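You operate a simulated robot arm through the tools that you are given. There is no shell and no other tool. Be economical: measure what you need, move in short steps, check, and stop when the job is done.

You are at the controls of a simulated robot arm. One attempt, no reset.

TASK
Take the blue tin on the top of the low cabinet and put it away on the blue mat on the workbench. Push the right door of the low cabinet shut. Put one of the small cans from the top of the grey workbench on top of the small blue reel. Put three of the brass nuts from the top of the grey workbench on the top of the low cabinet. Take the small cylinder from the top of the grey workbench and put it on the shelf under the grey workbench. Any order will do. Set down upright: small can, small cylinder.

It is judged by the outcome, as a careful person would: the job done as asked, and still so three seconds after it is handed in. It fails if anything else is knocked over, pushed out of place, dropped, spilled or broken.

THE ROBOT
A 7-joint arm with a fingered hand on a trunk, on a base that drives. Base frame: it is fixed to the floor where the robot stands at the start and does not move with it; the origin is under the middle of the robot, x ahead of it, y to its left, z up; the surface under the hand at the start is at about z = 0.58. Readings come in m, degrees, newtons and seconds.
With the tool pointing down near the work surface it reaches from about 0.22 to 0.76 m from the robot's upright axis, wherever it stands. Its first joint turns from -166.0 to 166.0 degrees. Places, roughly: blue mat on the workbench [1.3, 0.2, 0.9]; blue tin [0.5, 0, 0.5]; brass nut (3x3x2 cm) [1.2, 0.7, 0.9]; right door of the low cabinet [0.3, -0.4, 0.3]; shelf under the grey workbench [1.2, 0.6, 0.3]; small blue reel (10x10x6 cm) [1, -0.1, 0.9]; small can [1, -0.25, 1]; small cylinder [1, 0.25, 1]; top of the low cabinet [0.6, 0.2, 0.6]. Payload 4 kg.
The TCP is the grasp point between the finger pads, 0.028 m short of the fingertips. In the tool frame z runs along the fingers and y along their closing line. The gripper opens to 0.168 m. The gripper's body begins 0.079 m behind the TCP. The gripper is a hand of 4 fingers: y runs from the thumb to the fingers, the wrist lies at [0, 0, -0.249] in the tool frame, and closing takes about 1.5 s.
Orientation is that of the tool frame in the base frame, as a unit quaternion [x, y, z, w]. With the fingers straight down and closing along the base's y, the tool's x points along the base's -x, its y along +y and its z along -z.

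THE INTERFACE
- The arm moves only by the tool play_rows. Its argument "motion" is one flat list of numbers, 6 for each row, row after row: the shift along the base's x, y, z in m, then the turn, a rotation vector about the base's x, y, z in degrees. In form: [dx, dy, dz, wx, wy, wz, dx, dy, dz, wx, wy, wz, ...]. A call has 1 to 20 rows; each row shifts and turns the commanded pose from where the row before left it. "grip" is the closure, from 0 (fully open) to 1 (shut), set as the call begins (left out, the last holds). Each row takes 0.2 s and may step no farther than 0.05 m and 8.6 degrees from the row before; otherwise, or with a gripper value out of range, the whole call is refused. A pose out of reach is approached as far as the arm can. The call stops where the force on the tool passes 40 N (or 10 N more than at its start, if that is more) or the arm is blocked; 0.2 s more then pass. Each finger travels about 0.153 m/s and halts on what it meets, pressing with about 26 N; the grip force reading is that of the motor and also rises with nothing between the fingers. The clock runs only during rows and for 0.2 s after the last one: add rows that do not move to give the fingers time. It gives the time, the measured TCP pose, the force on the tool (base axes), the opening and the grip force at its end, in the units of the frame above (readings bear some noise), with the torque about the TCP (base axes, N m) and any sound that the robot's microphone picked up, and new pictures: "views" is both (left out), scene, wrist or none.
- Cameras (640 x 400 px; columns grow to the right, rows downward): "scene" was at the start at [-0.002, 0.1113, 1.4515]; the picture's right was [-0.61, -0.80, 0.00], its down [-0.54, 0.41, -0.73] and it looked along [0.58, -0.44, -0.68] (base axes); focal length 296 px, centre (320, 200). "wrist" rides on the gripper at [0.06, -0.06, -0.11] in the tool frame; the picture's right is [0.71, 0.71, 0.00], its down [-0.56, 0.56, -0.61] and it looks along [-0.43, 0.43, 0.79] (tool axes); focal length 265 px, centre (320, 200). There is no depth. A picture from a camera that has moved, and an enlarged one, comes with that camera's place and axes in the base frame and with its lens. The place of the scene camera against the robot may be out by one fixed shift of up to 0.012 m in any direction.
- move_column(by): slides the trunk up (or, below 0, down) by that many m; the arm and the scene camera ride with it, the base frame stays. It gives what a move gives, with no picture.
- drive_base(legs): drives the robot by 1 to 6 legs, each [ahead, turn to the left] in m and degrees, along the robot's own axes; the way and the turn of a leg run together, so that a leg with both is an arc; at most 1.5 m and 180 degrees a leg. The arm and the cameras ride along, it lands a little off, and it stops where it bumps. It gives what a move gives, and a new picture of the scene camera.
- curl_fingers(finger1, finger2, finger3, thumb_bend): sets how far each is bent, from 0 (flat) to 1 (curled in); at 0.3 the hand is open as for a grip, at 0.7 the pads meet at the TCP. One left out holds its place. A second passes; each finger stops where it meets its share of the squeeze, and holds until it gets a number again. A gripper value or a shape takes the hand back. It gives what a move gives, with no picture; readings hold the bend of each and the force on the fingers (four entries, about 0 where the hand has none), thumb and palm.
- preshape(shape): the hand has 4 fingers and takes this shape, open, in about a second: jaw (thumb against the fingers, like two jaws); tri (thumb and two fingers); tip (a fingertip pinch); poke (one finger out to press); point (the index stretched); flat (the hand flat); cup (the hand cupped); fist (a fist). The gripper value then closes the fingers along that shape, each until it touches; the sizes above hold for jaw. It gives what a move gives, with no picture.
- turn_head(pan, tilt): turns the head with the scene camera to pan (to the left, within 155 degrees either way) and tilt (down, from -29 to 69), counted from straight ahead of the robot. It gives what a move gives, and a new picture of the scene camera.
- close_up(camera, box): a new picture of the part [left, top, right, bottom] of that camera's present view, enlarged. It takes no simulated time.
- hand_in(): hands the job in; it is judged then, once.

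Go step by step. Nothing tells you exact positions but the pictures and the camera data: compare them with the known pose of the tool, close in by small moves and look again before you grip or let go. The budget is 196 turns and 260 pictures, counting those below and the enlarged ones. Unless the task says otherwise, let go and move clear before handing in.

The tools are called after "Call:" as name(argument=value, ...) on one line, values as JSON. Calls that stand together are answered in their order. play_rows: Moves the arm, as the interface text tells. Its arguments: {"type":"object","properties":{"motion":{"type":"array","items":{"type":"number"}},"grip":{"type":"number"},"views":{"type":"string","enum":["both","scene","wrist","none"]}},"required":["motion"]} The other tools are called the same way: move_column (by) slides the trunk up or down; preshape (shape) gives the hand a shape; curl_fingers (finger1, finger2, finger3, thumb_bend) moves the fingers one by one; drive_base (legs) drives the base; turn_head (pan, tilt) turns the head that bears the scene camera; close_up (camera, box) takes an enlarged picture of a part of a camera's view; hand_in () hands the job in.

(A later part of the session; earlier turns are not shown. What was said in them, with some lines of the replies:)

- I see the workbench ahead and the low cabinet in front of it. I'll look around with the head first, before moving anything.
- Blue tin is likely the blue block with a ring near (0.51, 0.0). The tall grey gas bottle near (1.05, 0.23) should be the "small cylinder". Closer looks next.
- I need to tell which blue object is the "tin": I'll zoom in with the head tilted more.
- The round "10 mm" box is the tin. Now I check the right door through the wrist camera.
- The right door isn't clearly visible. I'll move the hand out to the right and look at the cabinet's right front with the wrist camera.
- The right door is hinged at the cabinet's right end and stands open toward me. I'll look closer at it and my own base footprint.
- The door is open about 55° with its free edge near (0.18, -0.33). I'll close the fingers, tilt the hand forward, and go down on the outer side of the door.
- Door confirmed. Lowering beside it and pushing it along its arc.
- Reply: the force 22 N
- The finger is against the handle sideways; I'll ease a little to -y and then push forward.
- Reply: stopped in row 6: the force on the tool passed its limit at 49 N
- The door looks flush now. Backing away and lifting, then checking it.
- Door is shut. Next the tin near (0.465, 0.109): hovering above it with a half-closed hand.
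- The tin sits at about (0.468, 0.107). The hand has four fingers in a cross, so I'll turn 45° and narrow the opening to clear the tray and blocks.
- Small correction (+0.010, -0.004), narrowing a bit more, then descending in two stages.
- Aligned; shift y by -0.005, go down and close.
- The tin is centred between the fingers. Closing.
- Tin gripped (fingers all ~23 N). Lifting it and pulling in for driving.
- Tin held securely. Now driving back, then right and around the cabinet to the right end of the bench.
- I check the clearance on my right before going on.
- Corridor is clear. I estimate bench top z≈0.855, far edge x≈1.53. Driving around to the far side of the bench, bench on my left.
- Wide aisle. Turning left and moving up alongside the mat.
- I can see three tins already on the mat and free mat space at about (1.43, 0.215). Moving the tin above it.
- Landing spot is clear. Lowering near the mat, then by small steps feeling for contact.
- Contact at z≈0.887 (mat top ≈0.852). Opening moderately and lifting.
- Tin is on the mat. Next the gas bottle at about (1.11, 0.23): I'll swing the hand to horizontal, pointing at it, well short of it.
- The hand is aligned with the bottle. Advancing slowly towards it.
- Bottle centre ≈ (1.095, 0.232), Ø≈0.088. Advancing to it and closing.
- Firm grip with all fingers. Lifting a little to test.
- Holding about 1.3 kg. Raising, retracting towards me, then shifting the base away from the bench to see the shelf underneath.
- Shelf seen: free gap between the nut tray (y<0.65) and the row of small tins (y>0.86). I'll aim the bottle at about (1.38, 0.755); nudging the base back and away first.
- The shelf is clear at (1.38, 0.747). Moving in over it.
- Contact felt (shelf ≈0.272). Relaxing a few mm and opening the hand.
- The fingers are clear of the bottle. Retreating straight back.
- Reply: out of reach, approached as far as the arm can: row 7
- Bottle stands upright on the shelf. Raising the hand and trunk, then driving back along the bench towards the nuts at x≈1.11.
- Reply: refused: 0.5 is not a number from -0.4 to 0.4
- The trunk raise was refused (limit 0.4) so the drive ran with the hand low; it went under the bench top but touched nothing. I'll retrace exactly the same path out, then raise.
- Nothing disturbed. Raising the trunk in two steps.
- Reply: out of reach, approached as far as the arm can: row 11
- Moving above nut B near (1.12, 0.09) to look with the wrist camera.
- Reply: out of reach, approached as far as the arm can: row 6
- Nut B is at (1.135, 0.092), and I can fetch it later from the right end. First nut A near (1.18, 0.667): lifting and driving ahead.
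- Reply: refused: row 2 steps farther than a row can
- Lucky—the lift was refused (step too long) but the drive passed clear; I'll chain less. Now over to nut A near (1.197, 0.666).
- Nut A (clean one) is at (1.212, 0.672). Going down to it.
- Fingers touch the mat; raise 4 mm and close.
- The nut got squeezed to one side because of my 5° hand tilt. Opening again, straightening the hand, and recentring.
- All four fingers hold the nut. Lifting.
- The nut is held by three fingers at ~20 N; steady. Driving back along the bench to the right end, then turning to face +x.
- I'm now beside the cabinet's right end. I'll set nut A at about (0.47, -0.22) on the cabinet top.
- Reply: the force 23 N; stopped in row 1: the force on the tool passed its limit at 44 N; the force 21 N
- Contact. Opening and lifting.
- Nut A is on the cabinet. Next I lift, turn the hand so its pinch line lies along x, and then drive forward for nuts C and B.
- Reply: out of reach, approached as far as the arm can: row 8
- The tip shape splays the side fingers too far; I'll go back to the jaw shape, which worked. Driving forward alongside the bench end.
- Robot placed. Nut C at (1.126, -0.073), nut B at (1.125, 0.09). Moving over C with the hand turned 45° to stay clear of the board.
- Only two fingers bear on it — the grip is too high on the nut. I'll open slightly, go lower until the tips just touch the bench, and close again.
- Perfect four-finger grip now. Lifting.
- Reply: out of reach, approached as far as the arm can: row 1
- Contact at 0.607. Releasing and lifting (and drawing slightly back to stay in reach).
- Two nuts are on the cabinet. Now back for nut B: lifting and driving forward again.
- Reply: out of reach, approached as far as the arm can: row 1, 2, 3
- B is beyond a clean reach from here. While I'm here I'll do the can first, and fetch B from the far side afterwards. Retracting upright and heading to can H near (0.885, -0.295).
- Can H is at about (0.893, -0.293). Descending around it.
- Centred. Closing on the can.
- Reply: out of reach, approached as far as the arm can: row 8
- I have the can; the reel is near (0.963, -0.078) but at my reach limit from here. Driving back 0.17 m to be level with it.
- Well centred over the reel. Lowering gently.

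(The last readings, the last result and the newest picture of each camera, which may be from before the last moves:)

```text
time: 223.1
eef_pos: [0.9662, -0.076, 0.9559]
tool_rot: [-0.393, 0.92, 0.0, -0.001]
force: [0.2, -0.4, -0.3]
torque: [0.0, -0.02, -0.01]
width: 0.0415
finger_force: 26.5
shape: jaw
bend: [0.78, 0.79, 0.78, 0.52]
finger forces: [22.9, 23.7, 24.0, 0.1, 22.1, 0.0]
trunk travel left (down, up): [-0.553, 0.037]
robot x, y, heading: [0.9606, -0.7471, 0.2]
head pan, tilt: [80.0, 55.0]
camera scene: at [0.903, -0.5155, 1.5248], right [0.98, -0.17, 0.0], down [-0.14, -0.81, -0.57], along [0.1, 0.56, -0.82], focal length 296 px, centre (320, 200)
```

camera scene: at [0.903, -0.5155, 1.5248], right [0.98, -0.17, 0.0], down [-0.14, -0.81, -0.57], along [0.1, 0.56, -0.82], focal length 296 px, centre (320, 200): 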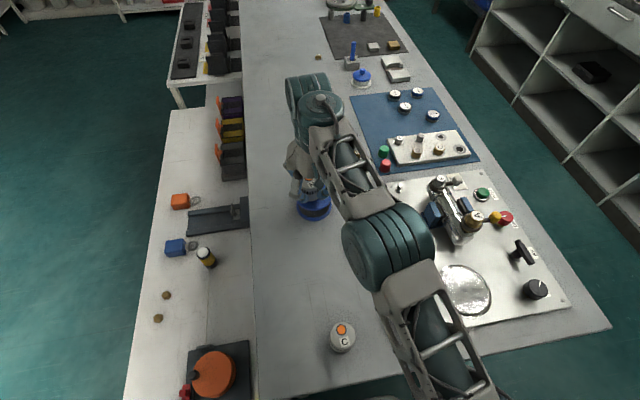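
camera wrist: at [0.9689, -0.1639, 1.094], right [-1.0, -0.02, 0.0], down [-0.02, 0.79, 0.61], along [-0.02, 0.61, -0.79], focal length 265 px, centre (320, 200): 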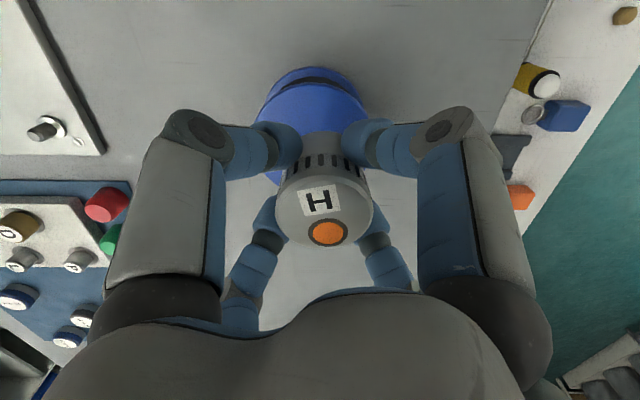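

Call:
play_rows(motion=[0, 0, -0.002, 0, 0, 0], views="none")

Call:
play_rows(motion=[0, 0, -0.002, 0, 0, 0], views="none")

Call:
play_rows(motion=[0, 0, -0.002, 0, 0, 0], views="none")

```text
time: 223.5
eef_pos: [0.9659, -0.0739, 0.9538]
tool_rot: [-0.394, 0.919, 0.0, -0.001]
force: [-0.1, 0.3, -1.4]
torque: [0.03, 0.01, 0.0]
width: 0.0417
finger_force: 26.0
shape: jaw
bend: [0.78, 0.79, 0.78, 0.52]
finger forces: [23.0, 23.7, 24.0, 0.0, 22.1, 0.1]
trunk travel left (down, up): [-0.553, 0.037]
robot x, y, heading: [0.9609, -0.7474, -0.0]
head pan, tilt: [80.0, 55.0]
```

```text
time: 223.9
eef_pos: [0.9672, -0.0748, 0.9515]
tool_rot: [-0.393, 0.919, 0.0, -0.002]
force: [0.2, -0.6, -0.4]
torque: [0.03, -0.02, -0.01]
width: 0.042
finger_force: 25.7
shape: jaw
bend: [0.78, 0.79, 0.78, 0.52]
finger forces: [23.0, 23.7, 24.0, 0.0, 22.1, 0.1]
trunk travel left (down, up): [-0.553, 0.037]
robot x, y, heading: [0.9585, -0.745, -0.0]
head pan, tilt: [80.0, 55.0]
```

```text
time: 224.3
eef_pos: [0.9681, -0.075, 0.9509]
tool_rot: [-0.393, 0.919, 0.001, -0.002]
force: [0.0, 0.2, -1.3]
torque: [-0.02, 0.0, -0.01]
width: 0.0417
finger_force: 26.2
shape: jaw
bend: [0.78, 0.79, 0.78, 0.52]
finger forces: [23.1, 23.7, 24.0, 0.0, 22.3, 0.0]
trunk travel left (down, up): [-0.553, 0.037]
robot x, y, heading: [0.959, -0.7482, 0.1]
head pan, tilt: [80.0, 55.0]
```

Call:
play_rows(motion=[0, 0, -0.002, 0, 0, 0], views="none")

Call:
play_rows(motion=[0, 0, -0.002, 0, 0, 0], views="none")

```text
time: 224.7
eef_pos: [0.9677, -0.0745, 0.9475]
tool_rot: [-0.393, 0.92, 0.001, -0.001]
force: [1.0, 0.3, -1.1]
torque: [0.0, 0.0, -0.03]
width: 0.0416
finger_force: 25.9
shape: jaw
bend: [0.78, 0.79, 0.78, 0.52]
finger forces: [22.9, 23.8, 24.0, 0.0, 22.1, 0.0]
trunk travel left (down, up): [-0.553, 0.037]
robot x, y, heading: [0.9577, -0.7426, 0.2]
head pan, tilt: [80.0, 55.0]
```

```text
time: 225.1
eef_pos: [0.967, -0.0753, 0.9459]
tool_rot: [-0.393, 0.92, 0.002, -0.002]
force: [1.9, -0.1, 9.2]
torque: [0.06, 0.0, -0.02]
width: 0.0415
finger_force: 25.8
shape: jaw
bend: [0.78, 0.79, 0.78, 0.52]
finger forces: [23.9, 24.7, 25.2, 0.0, 23.0, 0.0]
trunk travel left (down, up): [-0.553, 0.037]
robot x, y, heading: [0.9565, -0.7484, 0.6]
head pan, tilt: [80.0, 55.0]
```

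Contact. Opening and lifting straight up.

Call:
play_rows(motion=[0, 0, 0.001, 0, 0, 0, 0, 0, 0, 0, 0, 0, 0, 0, 0, 0, 0, 0, 0, 0, 0, 0, 0, 0, 0, 0, 0, 0, 0, 0, 0, 0, 0.02, 0, 0, 0, 0, 0, 0.03, 0, 0, 0, 0, -0.01, 0.03, 0, 0, 0, 0, -0.02, 0.03, 0, 0, 0], grip=0.35)

```text
time: 227.1
eef_pos: [0.9677, -0.1059, 1.0577]
tool_rot: [-0.394, 0.919, 0.001, -0.001]
force: [0.3, 0.1, 0.3]
torque: [0.02, -0.01, -0.03]
width: 0.1086
finger_force: 0.1
shape: jaw
bend: [0.28, 0.28, 0.28, 0.27]
finger forces: [0.1, 0.1, 0.0, 0.1, 0.0, 0.0]
trunk travel left (down, up): [-0.553, 0.037]
robot x, y, heading: [0.9605, -0.7472, -0.1]
head pan, tilt: [80.0, 55.0]
camera scene: at [0.9031, -0.5162, 1.5249], right [0.98, -0.17, 0.0], down [-0.14, -0.81, -0.57], along [0.1, 0.56, -0.82], focal length 296 px, centre (320, 200)
camera wrist: at [0.9688, -0.1922, 1.1664], right [-1.0, -0.02, 0.0], down [-0.02, 0.79, 0.61], along [-0.02, 0.61, -0.79], focal length 265 px, centre (320, 200)
```

scene: 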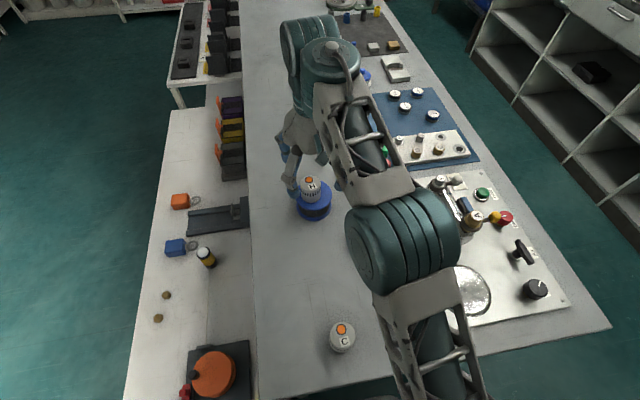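
wrist: 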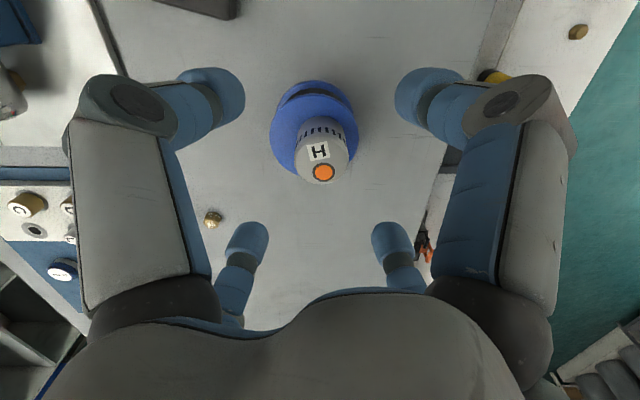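

The can stands on the reel. Now the third nut, B: retracting the hand toward me, then driving around to the far side again.

Call:
play_rows(motion=[0, -0.045, 0.005, 0, 0, 0, 0, -0.045, 0.005, 0, 0, 0, 0, -0.045, 0.005, 0, 0, 0, 0, -0.045, 0, 0, 0, 0, 0, -0.045, 0, 0, 0, 0, 0, -0.03, 0, 0, 0, 0], views="none")

```text
time: 228.5
eef_pos: [0.9684, -0.3593, 1.0728]
tool_rot: [-0.392, 0.92, 0.0, -0.002]
force: [-0.2, 0.7, -0.1]
torque: [0.03, 0.0, 0.0]
width: 0.109
finger_force: 0.1
shape: jaw
bend: [0.28, 0.28, 0.28, 0.27]
finger forces: [0.1, 0.1, 0.0, 0.0, 0.0, 0.0]
trunk travel left (down, up): [-0.553, 0.037]
robot x, y, heading: [0.9584, -0.7426, 0.1]
head pan, tilt: [80.0, 55.0]
```

Call:
drive_base(legs=[[0.93, -4], [0, 94]])

```text
time: 237.4
eef_pos: [1.5076, -0.7634, 1.0733]
tool_rot: [0.926, -0.377, 0.0, 0.001]
force: [0.1, -0.2, 0.5]
torque: [0.01, 0.05, -0.01]
width: 0.1088
finger_force: 0.0
shape: jaw
bend: [0.28, 0.28, 0.28, 0.27]
finger forces: [0.0, 0.0, 0.0, 0.1, 0.0, 0.0]
trunk travel left (down, up): [-0.553, 0.037]
robot x, y, heading: [1.8941, -0.7738, 89.4]
head pan, tilt: [80.0, 55.0]
camera scene: at [1.6513, -0.8242, 1.5248], right [0.18, 0.98, 0.0], down [0.81, -0.15, -0.57], along [-0.56, 0.1, -0.82], focal length 296 px, centre (320, 200)
```

scene: 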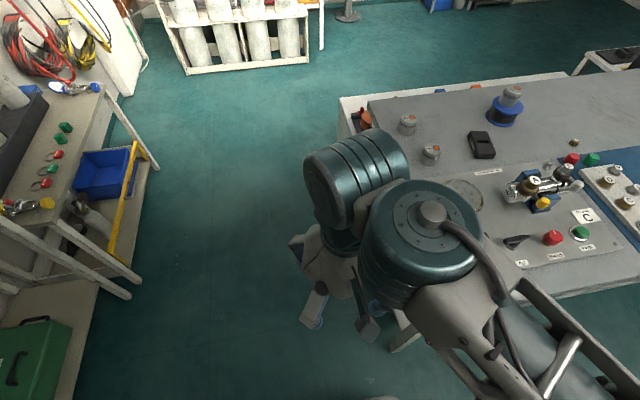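

Call:
drive_base(legs=[[0, 4], [0.84, 0], [0, -3.5]])

```text
time: 242.8
eef_pos: [1.4461, 0.0816, 1.0725]
tool_rot: [0.931, -0.364, 0.001, 0.001]
force: [-0.1, 0.6, -0.3]
torque: [-0.01, 0.01, -0.02]
width: 0.1088
finger_force: 0.1
shape: jaw
bend: [0.28, 0.28, 0.28, 0.27]
finger forces: [0.0, 0.0, 0.1, 0.1, 0.2, 0.0]
trunk travel left (down, up): [-0.553, 0.037]
robot x, y, heading: [1.8382, 0.0771, 90.9]
head pan, tilt: [80.0, 55.0]
camera scene: at [1.5926, 0.0241, 1.5249], right [0.16, 0.99, 0.0], down [0.81, -0.13, -0.57], along [-0.57, 0.09, -0.82], focal length 296 px, centre (320, 200)
```

scene: 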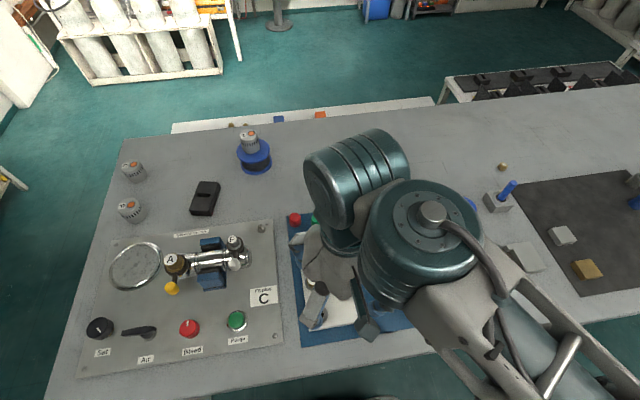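

Call:
play_rows(motion=[-0.044, 0, -0.01, 0, 0, 0, -0.044, 0, -0.01, 0, 0, 0, -0.044, 0, -0.015, 0, 0, 0, -0.044, 0, -0.015, 0, 0, 0, -0.044, 0, -0.02, 0, 0, 0, -0.044, 0, -0.02, 0, 0, 0, -0.042, 0, -0.02, 0, 0, 0], grip=0.6, views="wrist")

```text
time: 244.4
eef_pos: [1.141, 0.0789, 0.9603]
tool_rot: [0.932, -0.363, 0.0, 0.001]
force: [-0.3, -0.9, 0.0]
torque: [0.05, -0.01, 0.01]
width: 0.0673
finger_force: 0.0
shape: jaw
bend: [0.79, 0.79, 0.79, 0.39]
finger forces: [0.0, 0.0, 0.0, 0.1, 0.1, 0.0]
trunk travel left (down, up): [-0.553, 0.037]
robot x, y, heading: [1.834, 0.0752, 91.1]
head pan, tilt: [80.0, 55.0]
camera wrist: at [1.225, 0.0821, 1.0701], right [0.04, -1.0, 0.0], down [-0.79, -0.03, 0.61], along [-0.61, -0.03, -0.79], focal length 265 px, centre (320, 200)
```

wrist: 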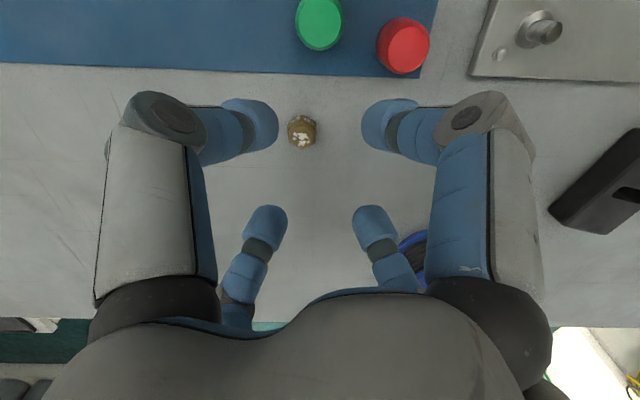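

Call:
play_rows(motion=[-0.002, 0.013, -0.02, 0, 0, 0, 0, 0, -0.025, 0, 0, 0, 0, 0, -0.018, 0, 0, 0], views="wrist")

```text
time: 245.2
eef_pos: [1.1387, 0.0956, 0.9001]
tool_rot: [0.931, -0.365, 0.0, 0.001]
force: [-0.8, -0.3, 0.4]
torque: [-0.03, -0.03, -0.01]
width: 0.0673
finger_force: 0.1
shape: jaw
bend: [0.79, 0.79, 0.79, 0.39]
finger forces: [0.1, 0.1, 0.0, 0.0, 0.0, 0.0]
trunk travel left (down, up): [-0.553, 0.037]
robot x, y, heading: [1.8327, 0.0797, 91.0]
head pan, tilt: [80.0, 55.0]
camera wrist: at [1.2228, 0.0981, 1.0089], right [0.04, -1.0, 0.0], down [-0.79, -0.03, 0.61], along [-0.61, -0.03, -0.79], focal length 265 px, centre (320, 200)
```

wrist: 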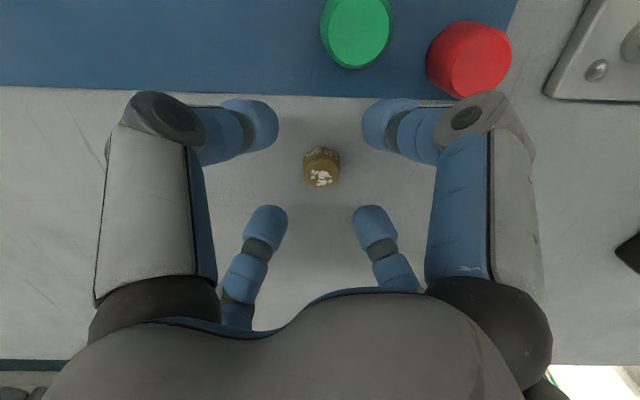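

Call:
play_rows(motion=[0, -0.001, -0.008, 0, 0, 0, 0, 0, -0.008, 0, 0, 0], grip=0.7, views="wrist")

Call:
play_rows(motion=[0, 0, -0.002, 0, 0, 0], views="none")

Call:
play_rows(motion=[0, 0, -0.002, 0, 0, 0], views="none")

```text
time: 245.8
eef_pos: [1.1385, 0.0947, 0.8838]
tool_rot: [0.931, -0.364, 0.0, 0.002]
force: [-0.7, 0.4, -0.4]
torque: [0.01, 0.01, 0.0]
width: 0.0508
finger_force: 0.1
shape: jaw
bend: [0.79, 0.79, 0.79, 0.46]
finger forces: [0.0, 0.1, 0.1, 0.0, 0.0, 0.1]
trunk travel left (down, up): [-0.553, 0.037]
robot x, y, heading: [1.8347, 0.0782, 91.1]
head pan, tilt: [80.0, 55.0]
camera wrist: at [1.2224, 0.097, 0.9926], right [0.04, -1.0, 0.0], down [-0.79, -0.03, 0.61], along [-0.61, -0.03, -0.79], focal length 265 px, centre (320, 200)
```

wrist: 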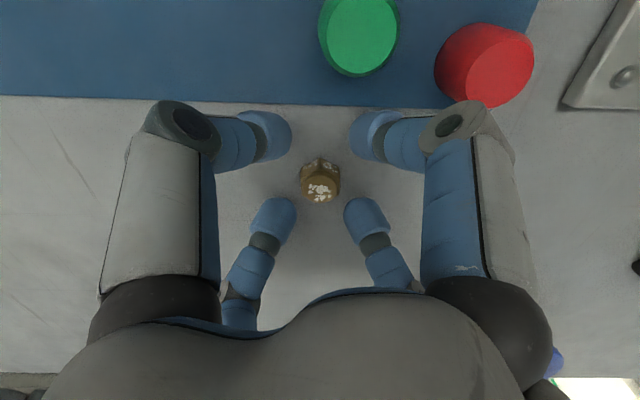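

```text
time: 246.2
eef_pos: [1.1384, 0.0927, 0.8819]
tool_rot: [0.931, -0.365, 0.0, 0.001]
force: [-0.1, 0.5, -0.4]
torque: [0.0, 0.0, -0.02]
width: 0.0509
finger_force: 0.1
shape: jaw
bend: [0.79, 0.79, 0.79, 0.46]
finger forces: [0.0, 0.0, 0.1, 0.0, 0.0, 0.0]
trunk travel left (down, up): [-0.553, 0.037]
robot x, y, heading: [1.8355, 0.0803, 90.9]
head pan, tilt: [80.0, 55.0]
```

```text
time: 246.6
eef_pos: [1.138, 0.0931, 0.8788]
tool_rot: [0.931, -0.365, 0.0, 0.001]
force: [-0.3, -0.8, -0.5]
torque: [0.05, 0.02, -0.01]
width: 0.0508
finger_force: 0.0
shape: jaw
bend: [0.79, 0.79, 0.79, 0.46]
finger forces: [0.1, 0.0, 0.1, 0.0, 0.0, 0.1]
trunk travel left (down, up): [-0.553, 0.037]
robot x, y, heading: [1.8343, 0.0796, 90.9]
head pan, tilt: [80.0, 55.0]
```

Call:
play_rows(motion=[0, 0, 0.001, 0, 0, 0, 0, 0, 0, 0, 0, 0, 0, 0, 0, 0, 0, 0, 0, 0, 0, 0, 0, 0, 0, 0, 0, 0, 0, 0], grip=1, views="wrist")

```text
time: 247.8
eef_pos: [1.1381, 0.0949, 0.8796]
tool_rot: [0.931, -0.365, 0.001, 0.001]
force: [0.0, 0.8, -0.3]
torque: [0.03, 0.0, 0.04]
width: 0.018
finger_force: 25.9
shape: jaw
bend: [0.73, 0.76, 0.77, 0.63]
finger forces: [22.7, 23.5, 22.9, 0.0, 22.5, 0.0]
trunk travel left (down, up): [-0.553, 0.037]
robot x, y, heading: [1.8354, 0.0814, 91.0]
head pan, tilt: [80.0, 55.0]
camera wrist: at [1.2227, 0.0972, 0.9892], right [0.04, -1.0, 0.0], down [-0.79, -0.03, 0.61], along [-0.61, -0.03, -0.79], focal length 265 px, centre (320, 200)
```

wrist: 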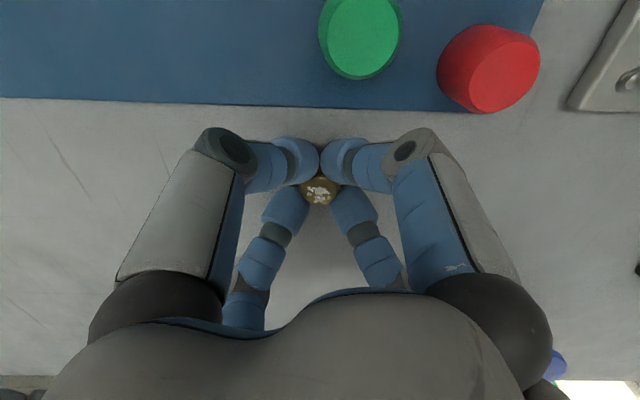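

Four-finger grip on nut B. Lifting and retracting.

Call:
play_rows(motion=[0, 0, 0.03, 0, 0, 0, 0.01, 0, 0.04, 0, 0, 0, 0.04, 0, 0.025, 0, 0, 0, 0.04, 0, 0.02, 0, 0, 0, 0.04, 0, 0.02, 0, 0, 0, 0.045, 0, 0.02, 0, 0, 0, 0.045, 0, 0.02, 0, 0, 0, 0.045, 0, 0.015, 0, 0, 0, 0.045, 0, 0, 0, 0, 0], views="wrist")

```text
time: 249.8
eef_pos: [1.4505, 0.0954, 1.0708]
tool_rot: [0.931, -0.364, 0.001, 0.001]
force: [-0.1, 0.1, -0.6]
torque: [-0.01, 0.0, -0.01]
width: 0.0175
finger_force: 25.5
shape: jaw
bend: [0.73, 0.76, 0.77, 0.64]
finger forces: [22.4, 23.7, 23.4, 0.0, 22.4, 0.1]
trunk travel left (down, up): [-0.553, 0.037]
robot x, y, heading: [1.8326, 0.0809, 91.3]
head pan, tilt: [80.0, 55.0]
camera wrist: at [1.5359, 0.0984, 1.1792], right [0.04, -1.0, 0.0], down [-0.79, -0.03, 0.61], along [-0.61, -0.03, -0.79], focal length 265 px, centre (320, 200)
```

wrist: 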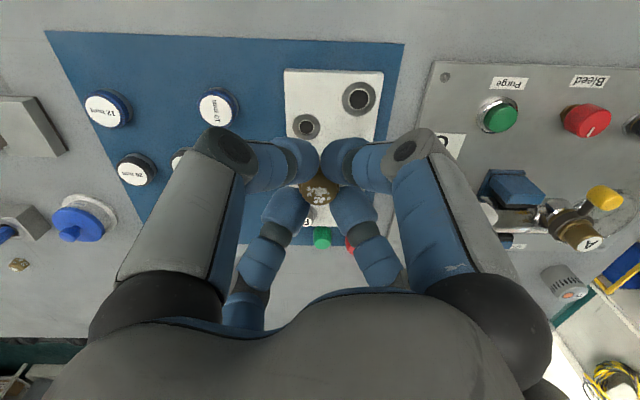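

Call:
drive_base(legs=[[-0.95, 0], [0, -95]])

```text
time: 258.9
eef_pos: [1.901, -0.5034, 1.0686]
tool_rot: [-0.357, 0.934, 0.0, -0.002]
force: [-0.1, -0.3, -0.1]
torque: [-0.02, -0.03, -0.04]
width: 0.0177
finger_force: 25.7
shape: jaw
bend: [0.73, 0.76, 0.77, 0.64]
finger forces: [21.7, 23.5, 23.4, 0.0, 21.9, 0.0]
trunk travel left (down, up): [-0.553, 0.037]
robot x, y, heading: [1.85, -0.8852, -4.4]
head pan, tilt: [80.0, 55.0]
camera scene: at [1.8117, -0.6501, 1.5249], right [0.97, -0.25, 0.0], down [-0.2, -0.79, -0.57], along [0.14, 0.56, -0.82], focal length 296 px, centre (320, 200)
```

scene: 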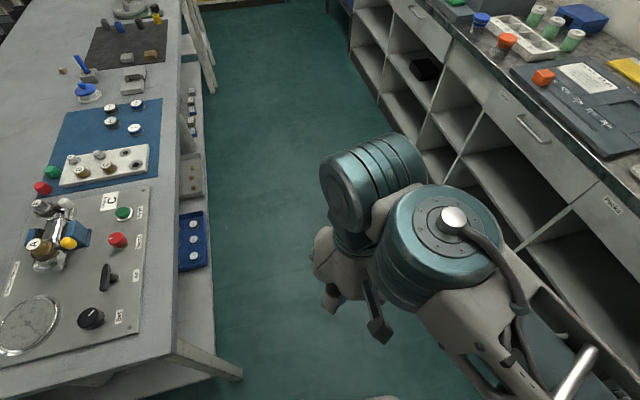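

Call:
drive_base(legs=[[-1.19, 0], [0, 4.4]])

```text
time: 265.4
eef_pos: [0.6951, -0.3992, 1.0701]
tool_rot: [-0.384, 0.923, 0.001, -0.001]
force: [0.0, -1.0, -0.2]
torque: [0.0, 0.01, 0.01]
width: 0.0175
finger_force: 26.5
shape: jaw
bend: [0.73, 0.76, 0.77, 0.64]
finger forces: [21.8, 23.5, 23.5, 0.0, 21.8, 0.1]
trunk travel left (down, up): [-0.553, 0.037]
robot x, y, heading: [0.6689, -0.783, -0.9]
head pan, tilt: [80.0, 55.0]
camera scene: at [0.6143, -0.5506, 1.5248], right [0.98, -0.19, 0.0], down [-0.16, -0.8, -0.57], along [0.11, 0.56, -0.82], focal length 296 px, centre (320, 200)
```

scene: 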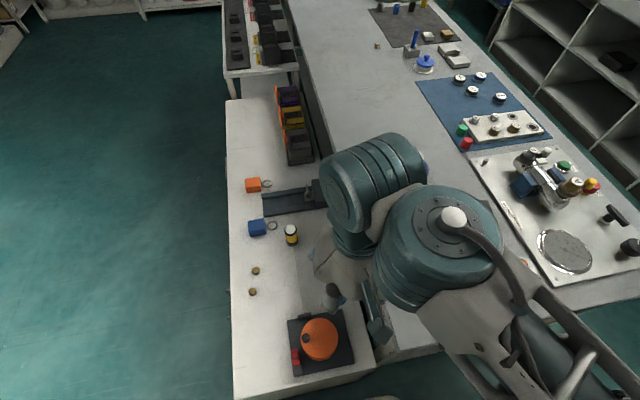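

Call:
play_rows(motion=[-0.039, 0.0157, 0, 0, 0, 0, -0.039, 0.0157, 0, 0, 0, 0, -0.039, 0.0157, 0, 0, 0, 0, -0.039, 0.0157, 0, 0, 0, 0, -0.039, 0.0157, 0, 0, 0, 0, -0.039, 0.0157, 0, 0, 0, 0, 0, 0, -0.045, 0, 0, 0, 0, 0, -0.045, 0, 0, 0, 0, 0, -0.045, 0, 0, 0, 0, 0, -0.045, 0, 0, 0, 0, 0, -0.045, 0, 0, 0, 0, 0, -0.045, 0, 0, 0, 0, 0, -0.045, 0, 0, 0, 0, 0, -0.045, 0, 0, 0])

```text
time: 268.4
eef_pos: [0.4627, -0.3046, 0.707]
tool_rot: [-0.384, 0.923, 0.001, -0.002]
force: [0.6, -0.4, -0.5]
torque: [0.0, 0.01, -0.01]
width: 0.0176
finger_force: 26.1
shape: jaw
bend: [0.73, 0.76, 0.77, 0.64]
finger forces: [21.3, 23.9, 24.6, 0.0, 21.3, 0.0]
trunk travel left (down, up): [-0.553, 0.037]
robot x, y, heading: [0.669, -0.7838, -1.0]
head pan, tilt: [80.0, 55.0]
camera scene: at [0.6142, -0.5504, 1.5248], right [0.98, -0.19, 0.0], down [-0.16, -0.8, -0.57], along [0.11, 0.56, -0.82], focal length 296 px, centre (320, 200)
camera wrist: at [0.4613, -0.3901, 0.8164], right [-1.0, 0.0, 0.0], down [0.0, 0.79, 0.61], along [0.0, 0.61, -0.79], focal length 265 px, centre (320, 200)
```

scene: 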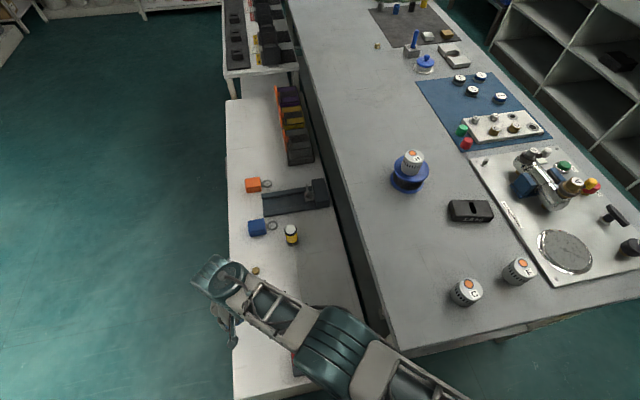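
wrist: 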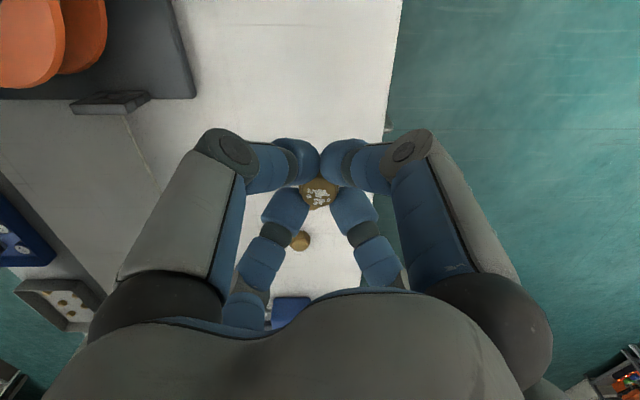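

Call:
play_rows(motion=[0, -0.004, -0.04, 0, 0, 0, 0, 0, -0.04, 0, 0, 0, 0, 0, -0.012, 0, 0, 0], views="none")

Call:
play_rows(motion=[0, 0, -0.003, 0, 0, 0], views="none")

Call:
play_rows(motion=[0, 0, -0.002, 0, 0, 0], views="none")

Call:
play_rows(motion=[0, 0, -0.002, 0, 0, 0], views="none")

```text
time: 269.1
eef_pos: [0.4601, -0.3068, 0.6175]
tool_rot: [-0.383, 0.924, 0.0, -0.001]
force: [-0.5, 0.0, -1.1]
torque: [-0.02, -0.01, -0.02]
width: 0.0174
finger_force: 25.8
shape: jaw
bend: [0.73, 0.76, 0.77, 0.64]
finger forces: [21.1, 24.1, 25.0, 0.0, 21.3, 0.0]
trunk travel left (down, up): [-0.553, 0.037]
robot x, y, heading: [0.6675, -0.7823, -1.0]
head pan, tilt: [80.0, 55.0]
```

```text
time: 269.6
eef_pos: [0.4618, -0.3061, 0.6135]
tool_rot: [-0.383, 0.924, 0.0, -0.001]
force: [0.4, -0.1, 0.3]
torque: [0.0, 0.02, 0.02]
width: 0.0177
finger_force: 25.8
shape: jaw
bend: [0.73, 0.76, 0.77, 0.64]
finger forces: [21.2, 24.1, 25.0, 0.1, 21.2, 0.0]
trunk travel left (down, up): [-0.553, 0.037]
robot x, y, heading: [0.6677, -0.7818, -1.1]
head pan, tilt: [80.0, 55.0]
```

```text
time: 269.9
eef_pos: [0.4606, -0.3078, 0.6124]
tool_rot: [-0.384, 0.924, 0.001, -0.001]
force: [0.4, 0.0, -0.9]
torque: [0.0, 0.02, -0.02]
width: 0.0175
finger_force: 26.4
shape: jaw
bend: [0.73, 0.76, 0.77, 0.64]
finger forces: [21.2, 24.2, 25.0, 0.1, 21.4, 0.0]
trunk travel left (down, up): [-0.553, 0.037]
robot x, y, heading: [0.6622, -0.7796, -1.1]
head pan, tilt: [80.0, 55.0]
```

```text
time: 270.4
eef_pos: [0.4617, -0.3074, 0.6102]
tool_rot: [-0.384, 0.924, 0.0, -0.001]
force: [-0.3, -0.7, -1.2]
torque: [0.02, 0.03, -0.01]
width: 0.0172
finger_force: 26.1
shape: jaw
bend: [0.73, 0.76, 0.77, 0.64]
finger forces: [21.3, 24.2, 24.9, 0.0, 21.3, 0.0]
trunk travel left (down, up): [-0.553, 0.037]
robot x, y, heading: [0.6703, -0.78, -1.2]
head pan, tilt: [80.0, 55.0]
```

Call:
play_rows(motion=[0, 0, -0.002, 0, 0, 0], views="none")

Call:
play_rows(motion=[0, 0, -0.002, 0, 0, 0], views="none")

```text
time: 270.8
eef_pos: [0.4608, -0.3078, 0.6097]
tool_rot: [-0.384, 0.923, 0.001, -0.001]
force: [1.1, -0.4, 1.8]
torque: [0.01, -0.01, -0.04]
width: 0.0174
finger_force: 26.3
shape: jaw
bend: [0.73, 0.76, 0.77, 0.64]
finger forces: [21.3, 25.9, 26.1, 0.0, 21.4, 0.0]
trunk travel left (down, up): [-0.553, 0.037]
robot x, y, heading: [0.6679, -0.7836, -1.1]
head pan, tilt: [80.0, 55.0]
```

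```text
time: 271.1
eef_pos: [0.4611, -0.3064, 0.6093]
tool_rot: [-0.384, 0.923, 0.003, -0.002]
force: [3.2, -2.0, 17.4]
torque: [0.16, -0.18, -0.03]
width: 0.0176
finger_force: 26.1
shape: jaw
bend: [0.73, 0.76, 0.77, 0.64]
finger forces: [22.4, 33.3, 37.4, 0.0, 24.1, 0.1]
trunk travel left (down, up): [-0.553, 0.037]
robot x, y, heading: [0.6658, -0.7827, -1.1]
head pan, tilt: [80.0, 55.0]
```

Contact. Releasing nut B and lifting.

Call:
play_rows(motion=[0, 0, 0.002, 0, 0, 0, 0, 0, 0, 0, 0, 0, 0, 0, 0, 0, 0, 0, 0, 0, 0, 0, 0, 0, 0, 0, 0.02, 0, 0, 0, 0, 0, 0.04, 0, 0, 0, 0, 0, 0.045, 0, 0, 0, 0, 0, 0.045, 0, 0, 0, 0, 0, 0.045, 0, 0, 0, 0, 0, 0.045, 0, 0, 0], grip=0.55)

```text
time: 273.4
eef_pos: [0.4644, -0.3096, 0.8483]
tool_rot: [-0.383, 0.924, 0.0, -0.002]
force: [0.3, -0.2, 0.6]
torque: [0.0, -0.02, 0.0]
width: 0.0754
finger_force: 0.0
shape: jaw
bend: [0.37, 0.37, 0.37, 0.37]
finger forces: [0.1, 0.0, 0.0, 0.1, 0.0, 0.0]
trunk travel left (down, up): [-0.553, 0.037]
robot x, y, heading: [0.6652, -0.7831, -1.0]
head pan, tilt: [80.0, 55.0]
camera scene: at [0.6147, -0.5508, 1.5248], right [0.98, -0.19, 0.0], down [-0.16, -0.8, -0.57], along [0.11, 0.56, -0.82], focal length 296 px, centre (320, 200)
camera wrist: at [0.4637, -0.3952, 0.9576], right [-1.0, 0.0, 0.0], down [0.0, 0.79, 0.61], along [0.0, 0.61, -0.79], focal length 265 px, centre (320, 200)
```

scene: 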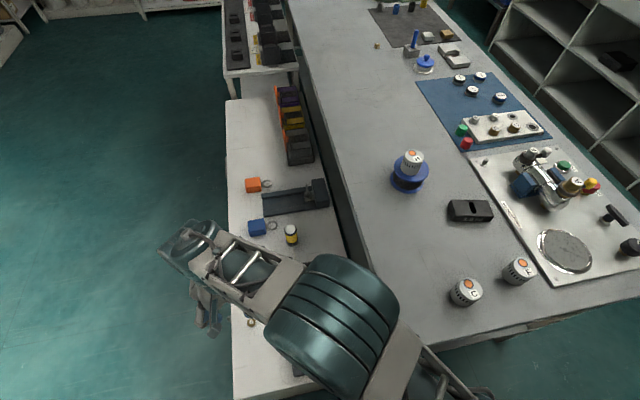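
wrist: 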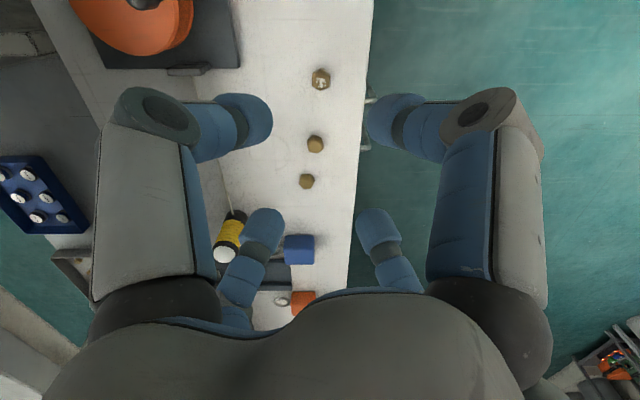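

Call:
close_up(camera="wrist", box=[300, 0, 440, 200])

Call:
close_up(camera="scene", box=[340, 60, 580, 220])

```text
2.00 times, centred on (370, 100) of wrist
camera zoom: at [0.4637, -0.3952, 0.9576], right [-1.0, 0.0, 0.0], down [0.0, 0.79, 0.61], along [0.0, 0.61, -0.79], focal length 531 px, centre (220, 400)
```

zoom: 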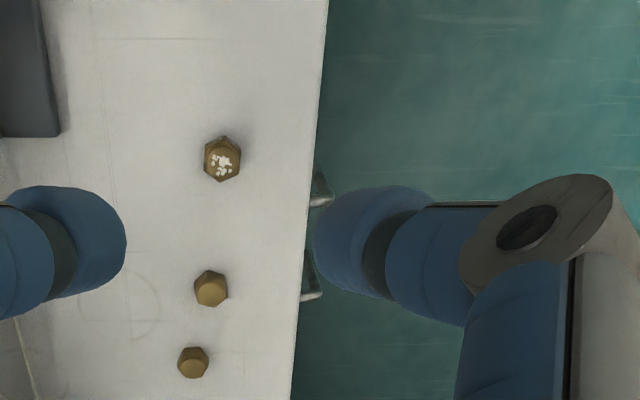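

```text
2.50 times, centred on (460, 140) of scene
camera zoom: at [0.6147, -0.5508, 1.5248], right [0.98, -0.19, 0.0], down [-0.16, -0.8, -0.57], along [0.11, 0.56, -0.82], focal length 740 px, centre (-30, 350)
```

zoom: 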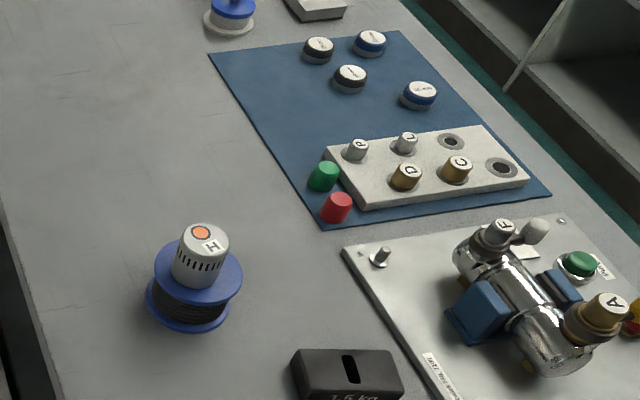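

Everything is in place: tin on the mat, door flush, can upright on the reel, three nuts on the cabinet, bottle upright on the shelf. The hand is empty and clear, so I'm handing in.

Call:
hand_in()

```text
The job is handed in.
```

I did all five jobs and handed in. The verdict has not come back to me.

- **Blue tin:** the "10 mm" tin from the cabinet top is on the blue mat. I took this to be the blue tin rather than the blue block with the ring next to it.
- **Right door:** pushed shut, and flush when I looked again near the end.
- **Small can:** can "H" is standing upright on the small blue reel.
- **Brass nuts:** three are on the top of the low cabinet: two clean, one corroded.
- **Small cylinder:** the gas bottle is standing upright on the shelf under the workbench.

At one point the trunk did not rise as I expected, and I drove with the hand low, so it went under the bench top. It touched nothing, and I backed out along the same path. I saw nothing knocked over or moved out of place.
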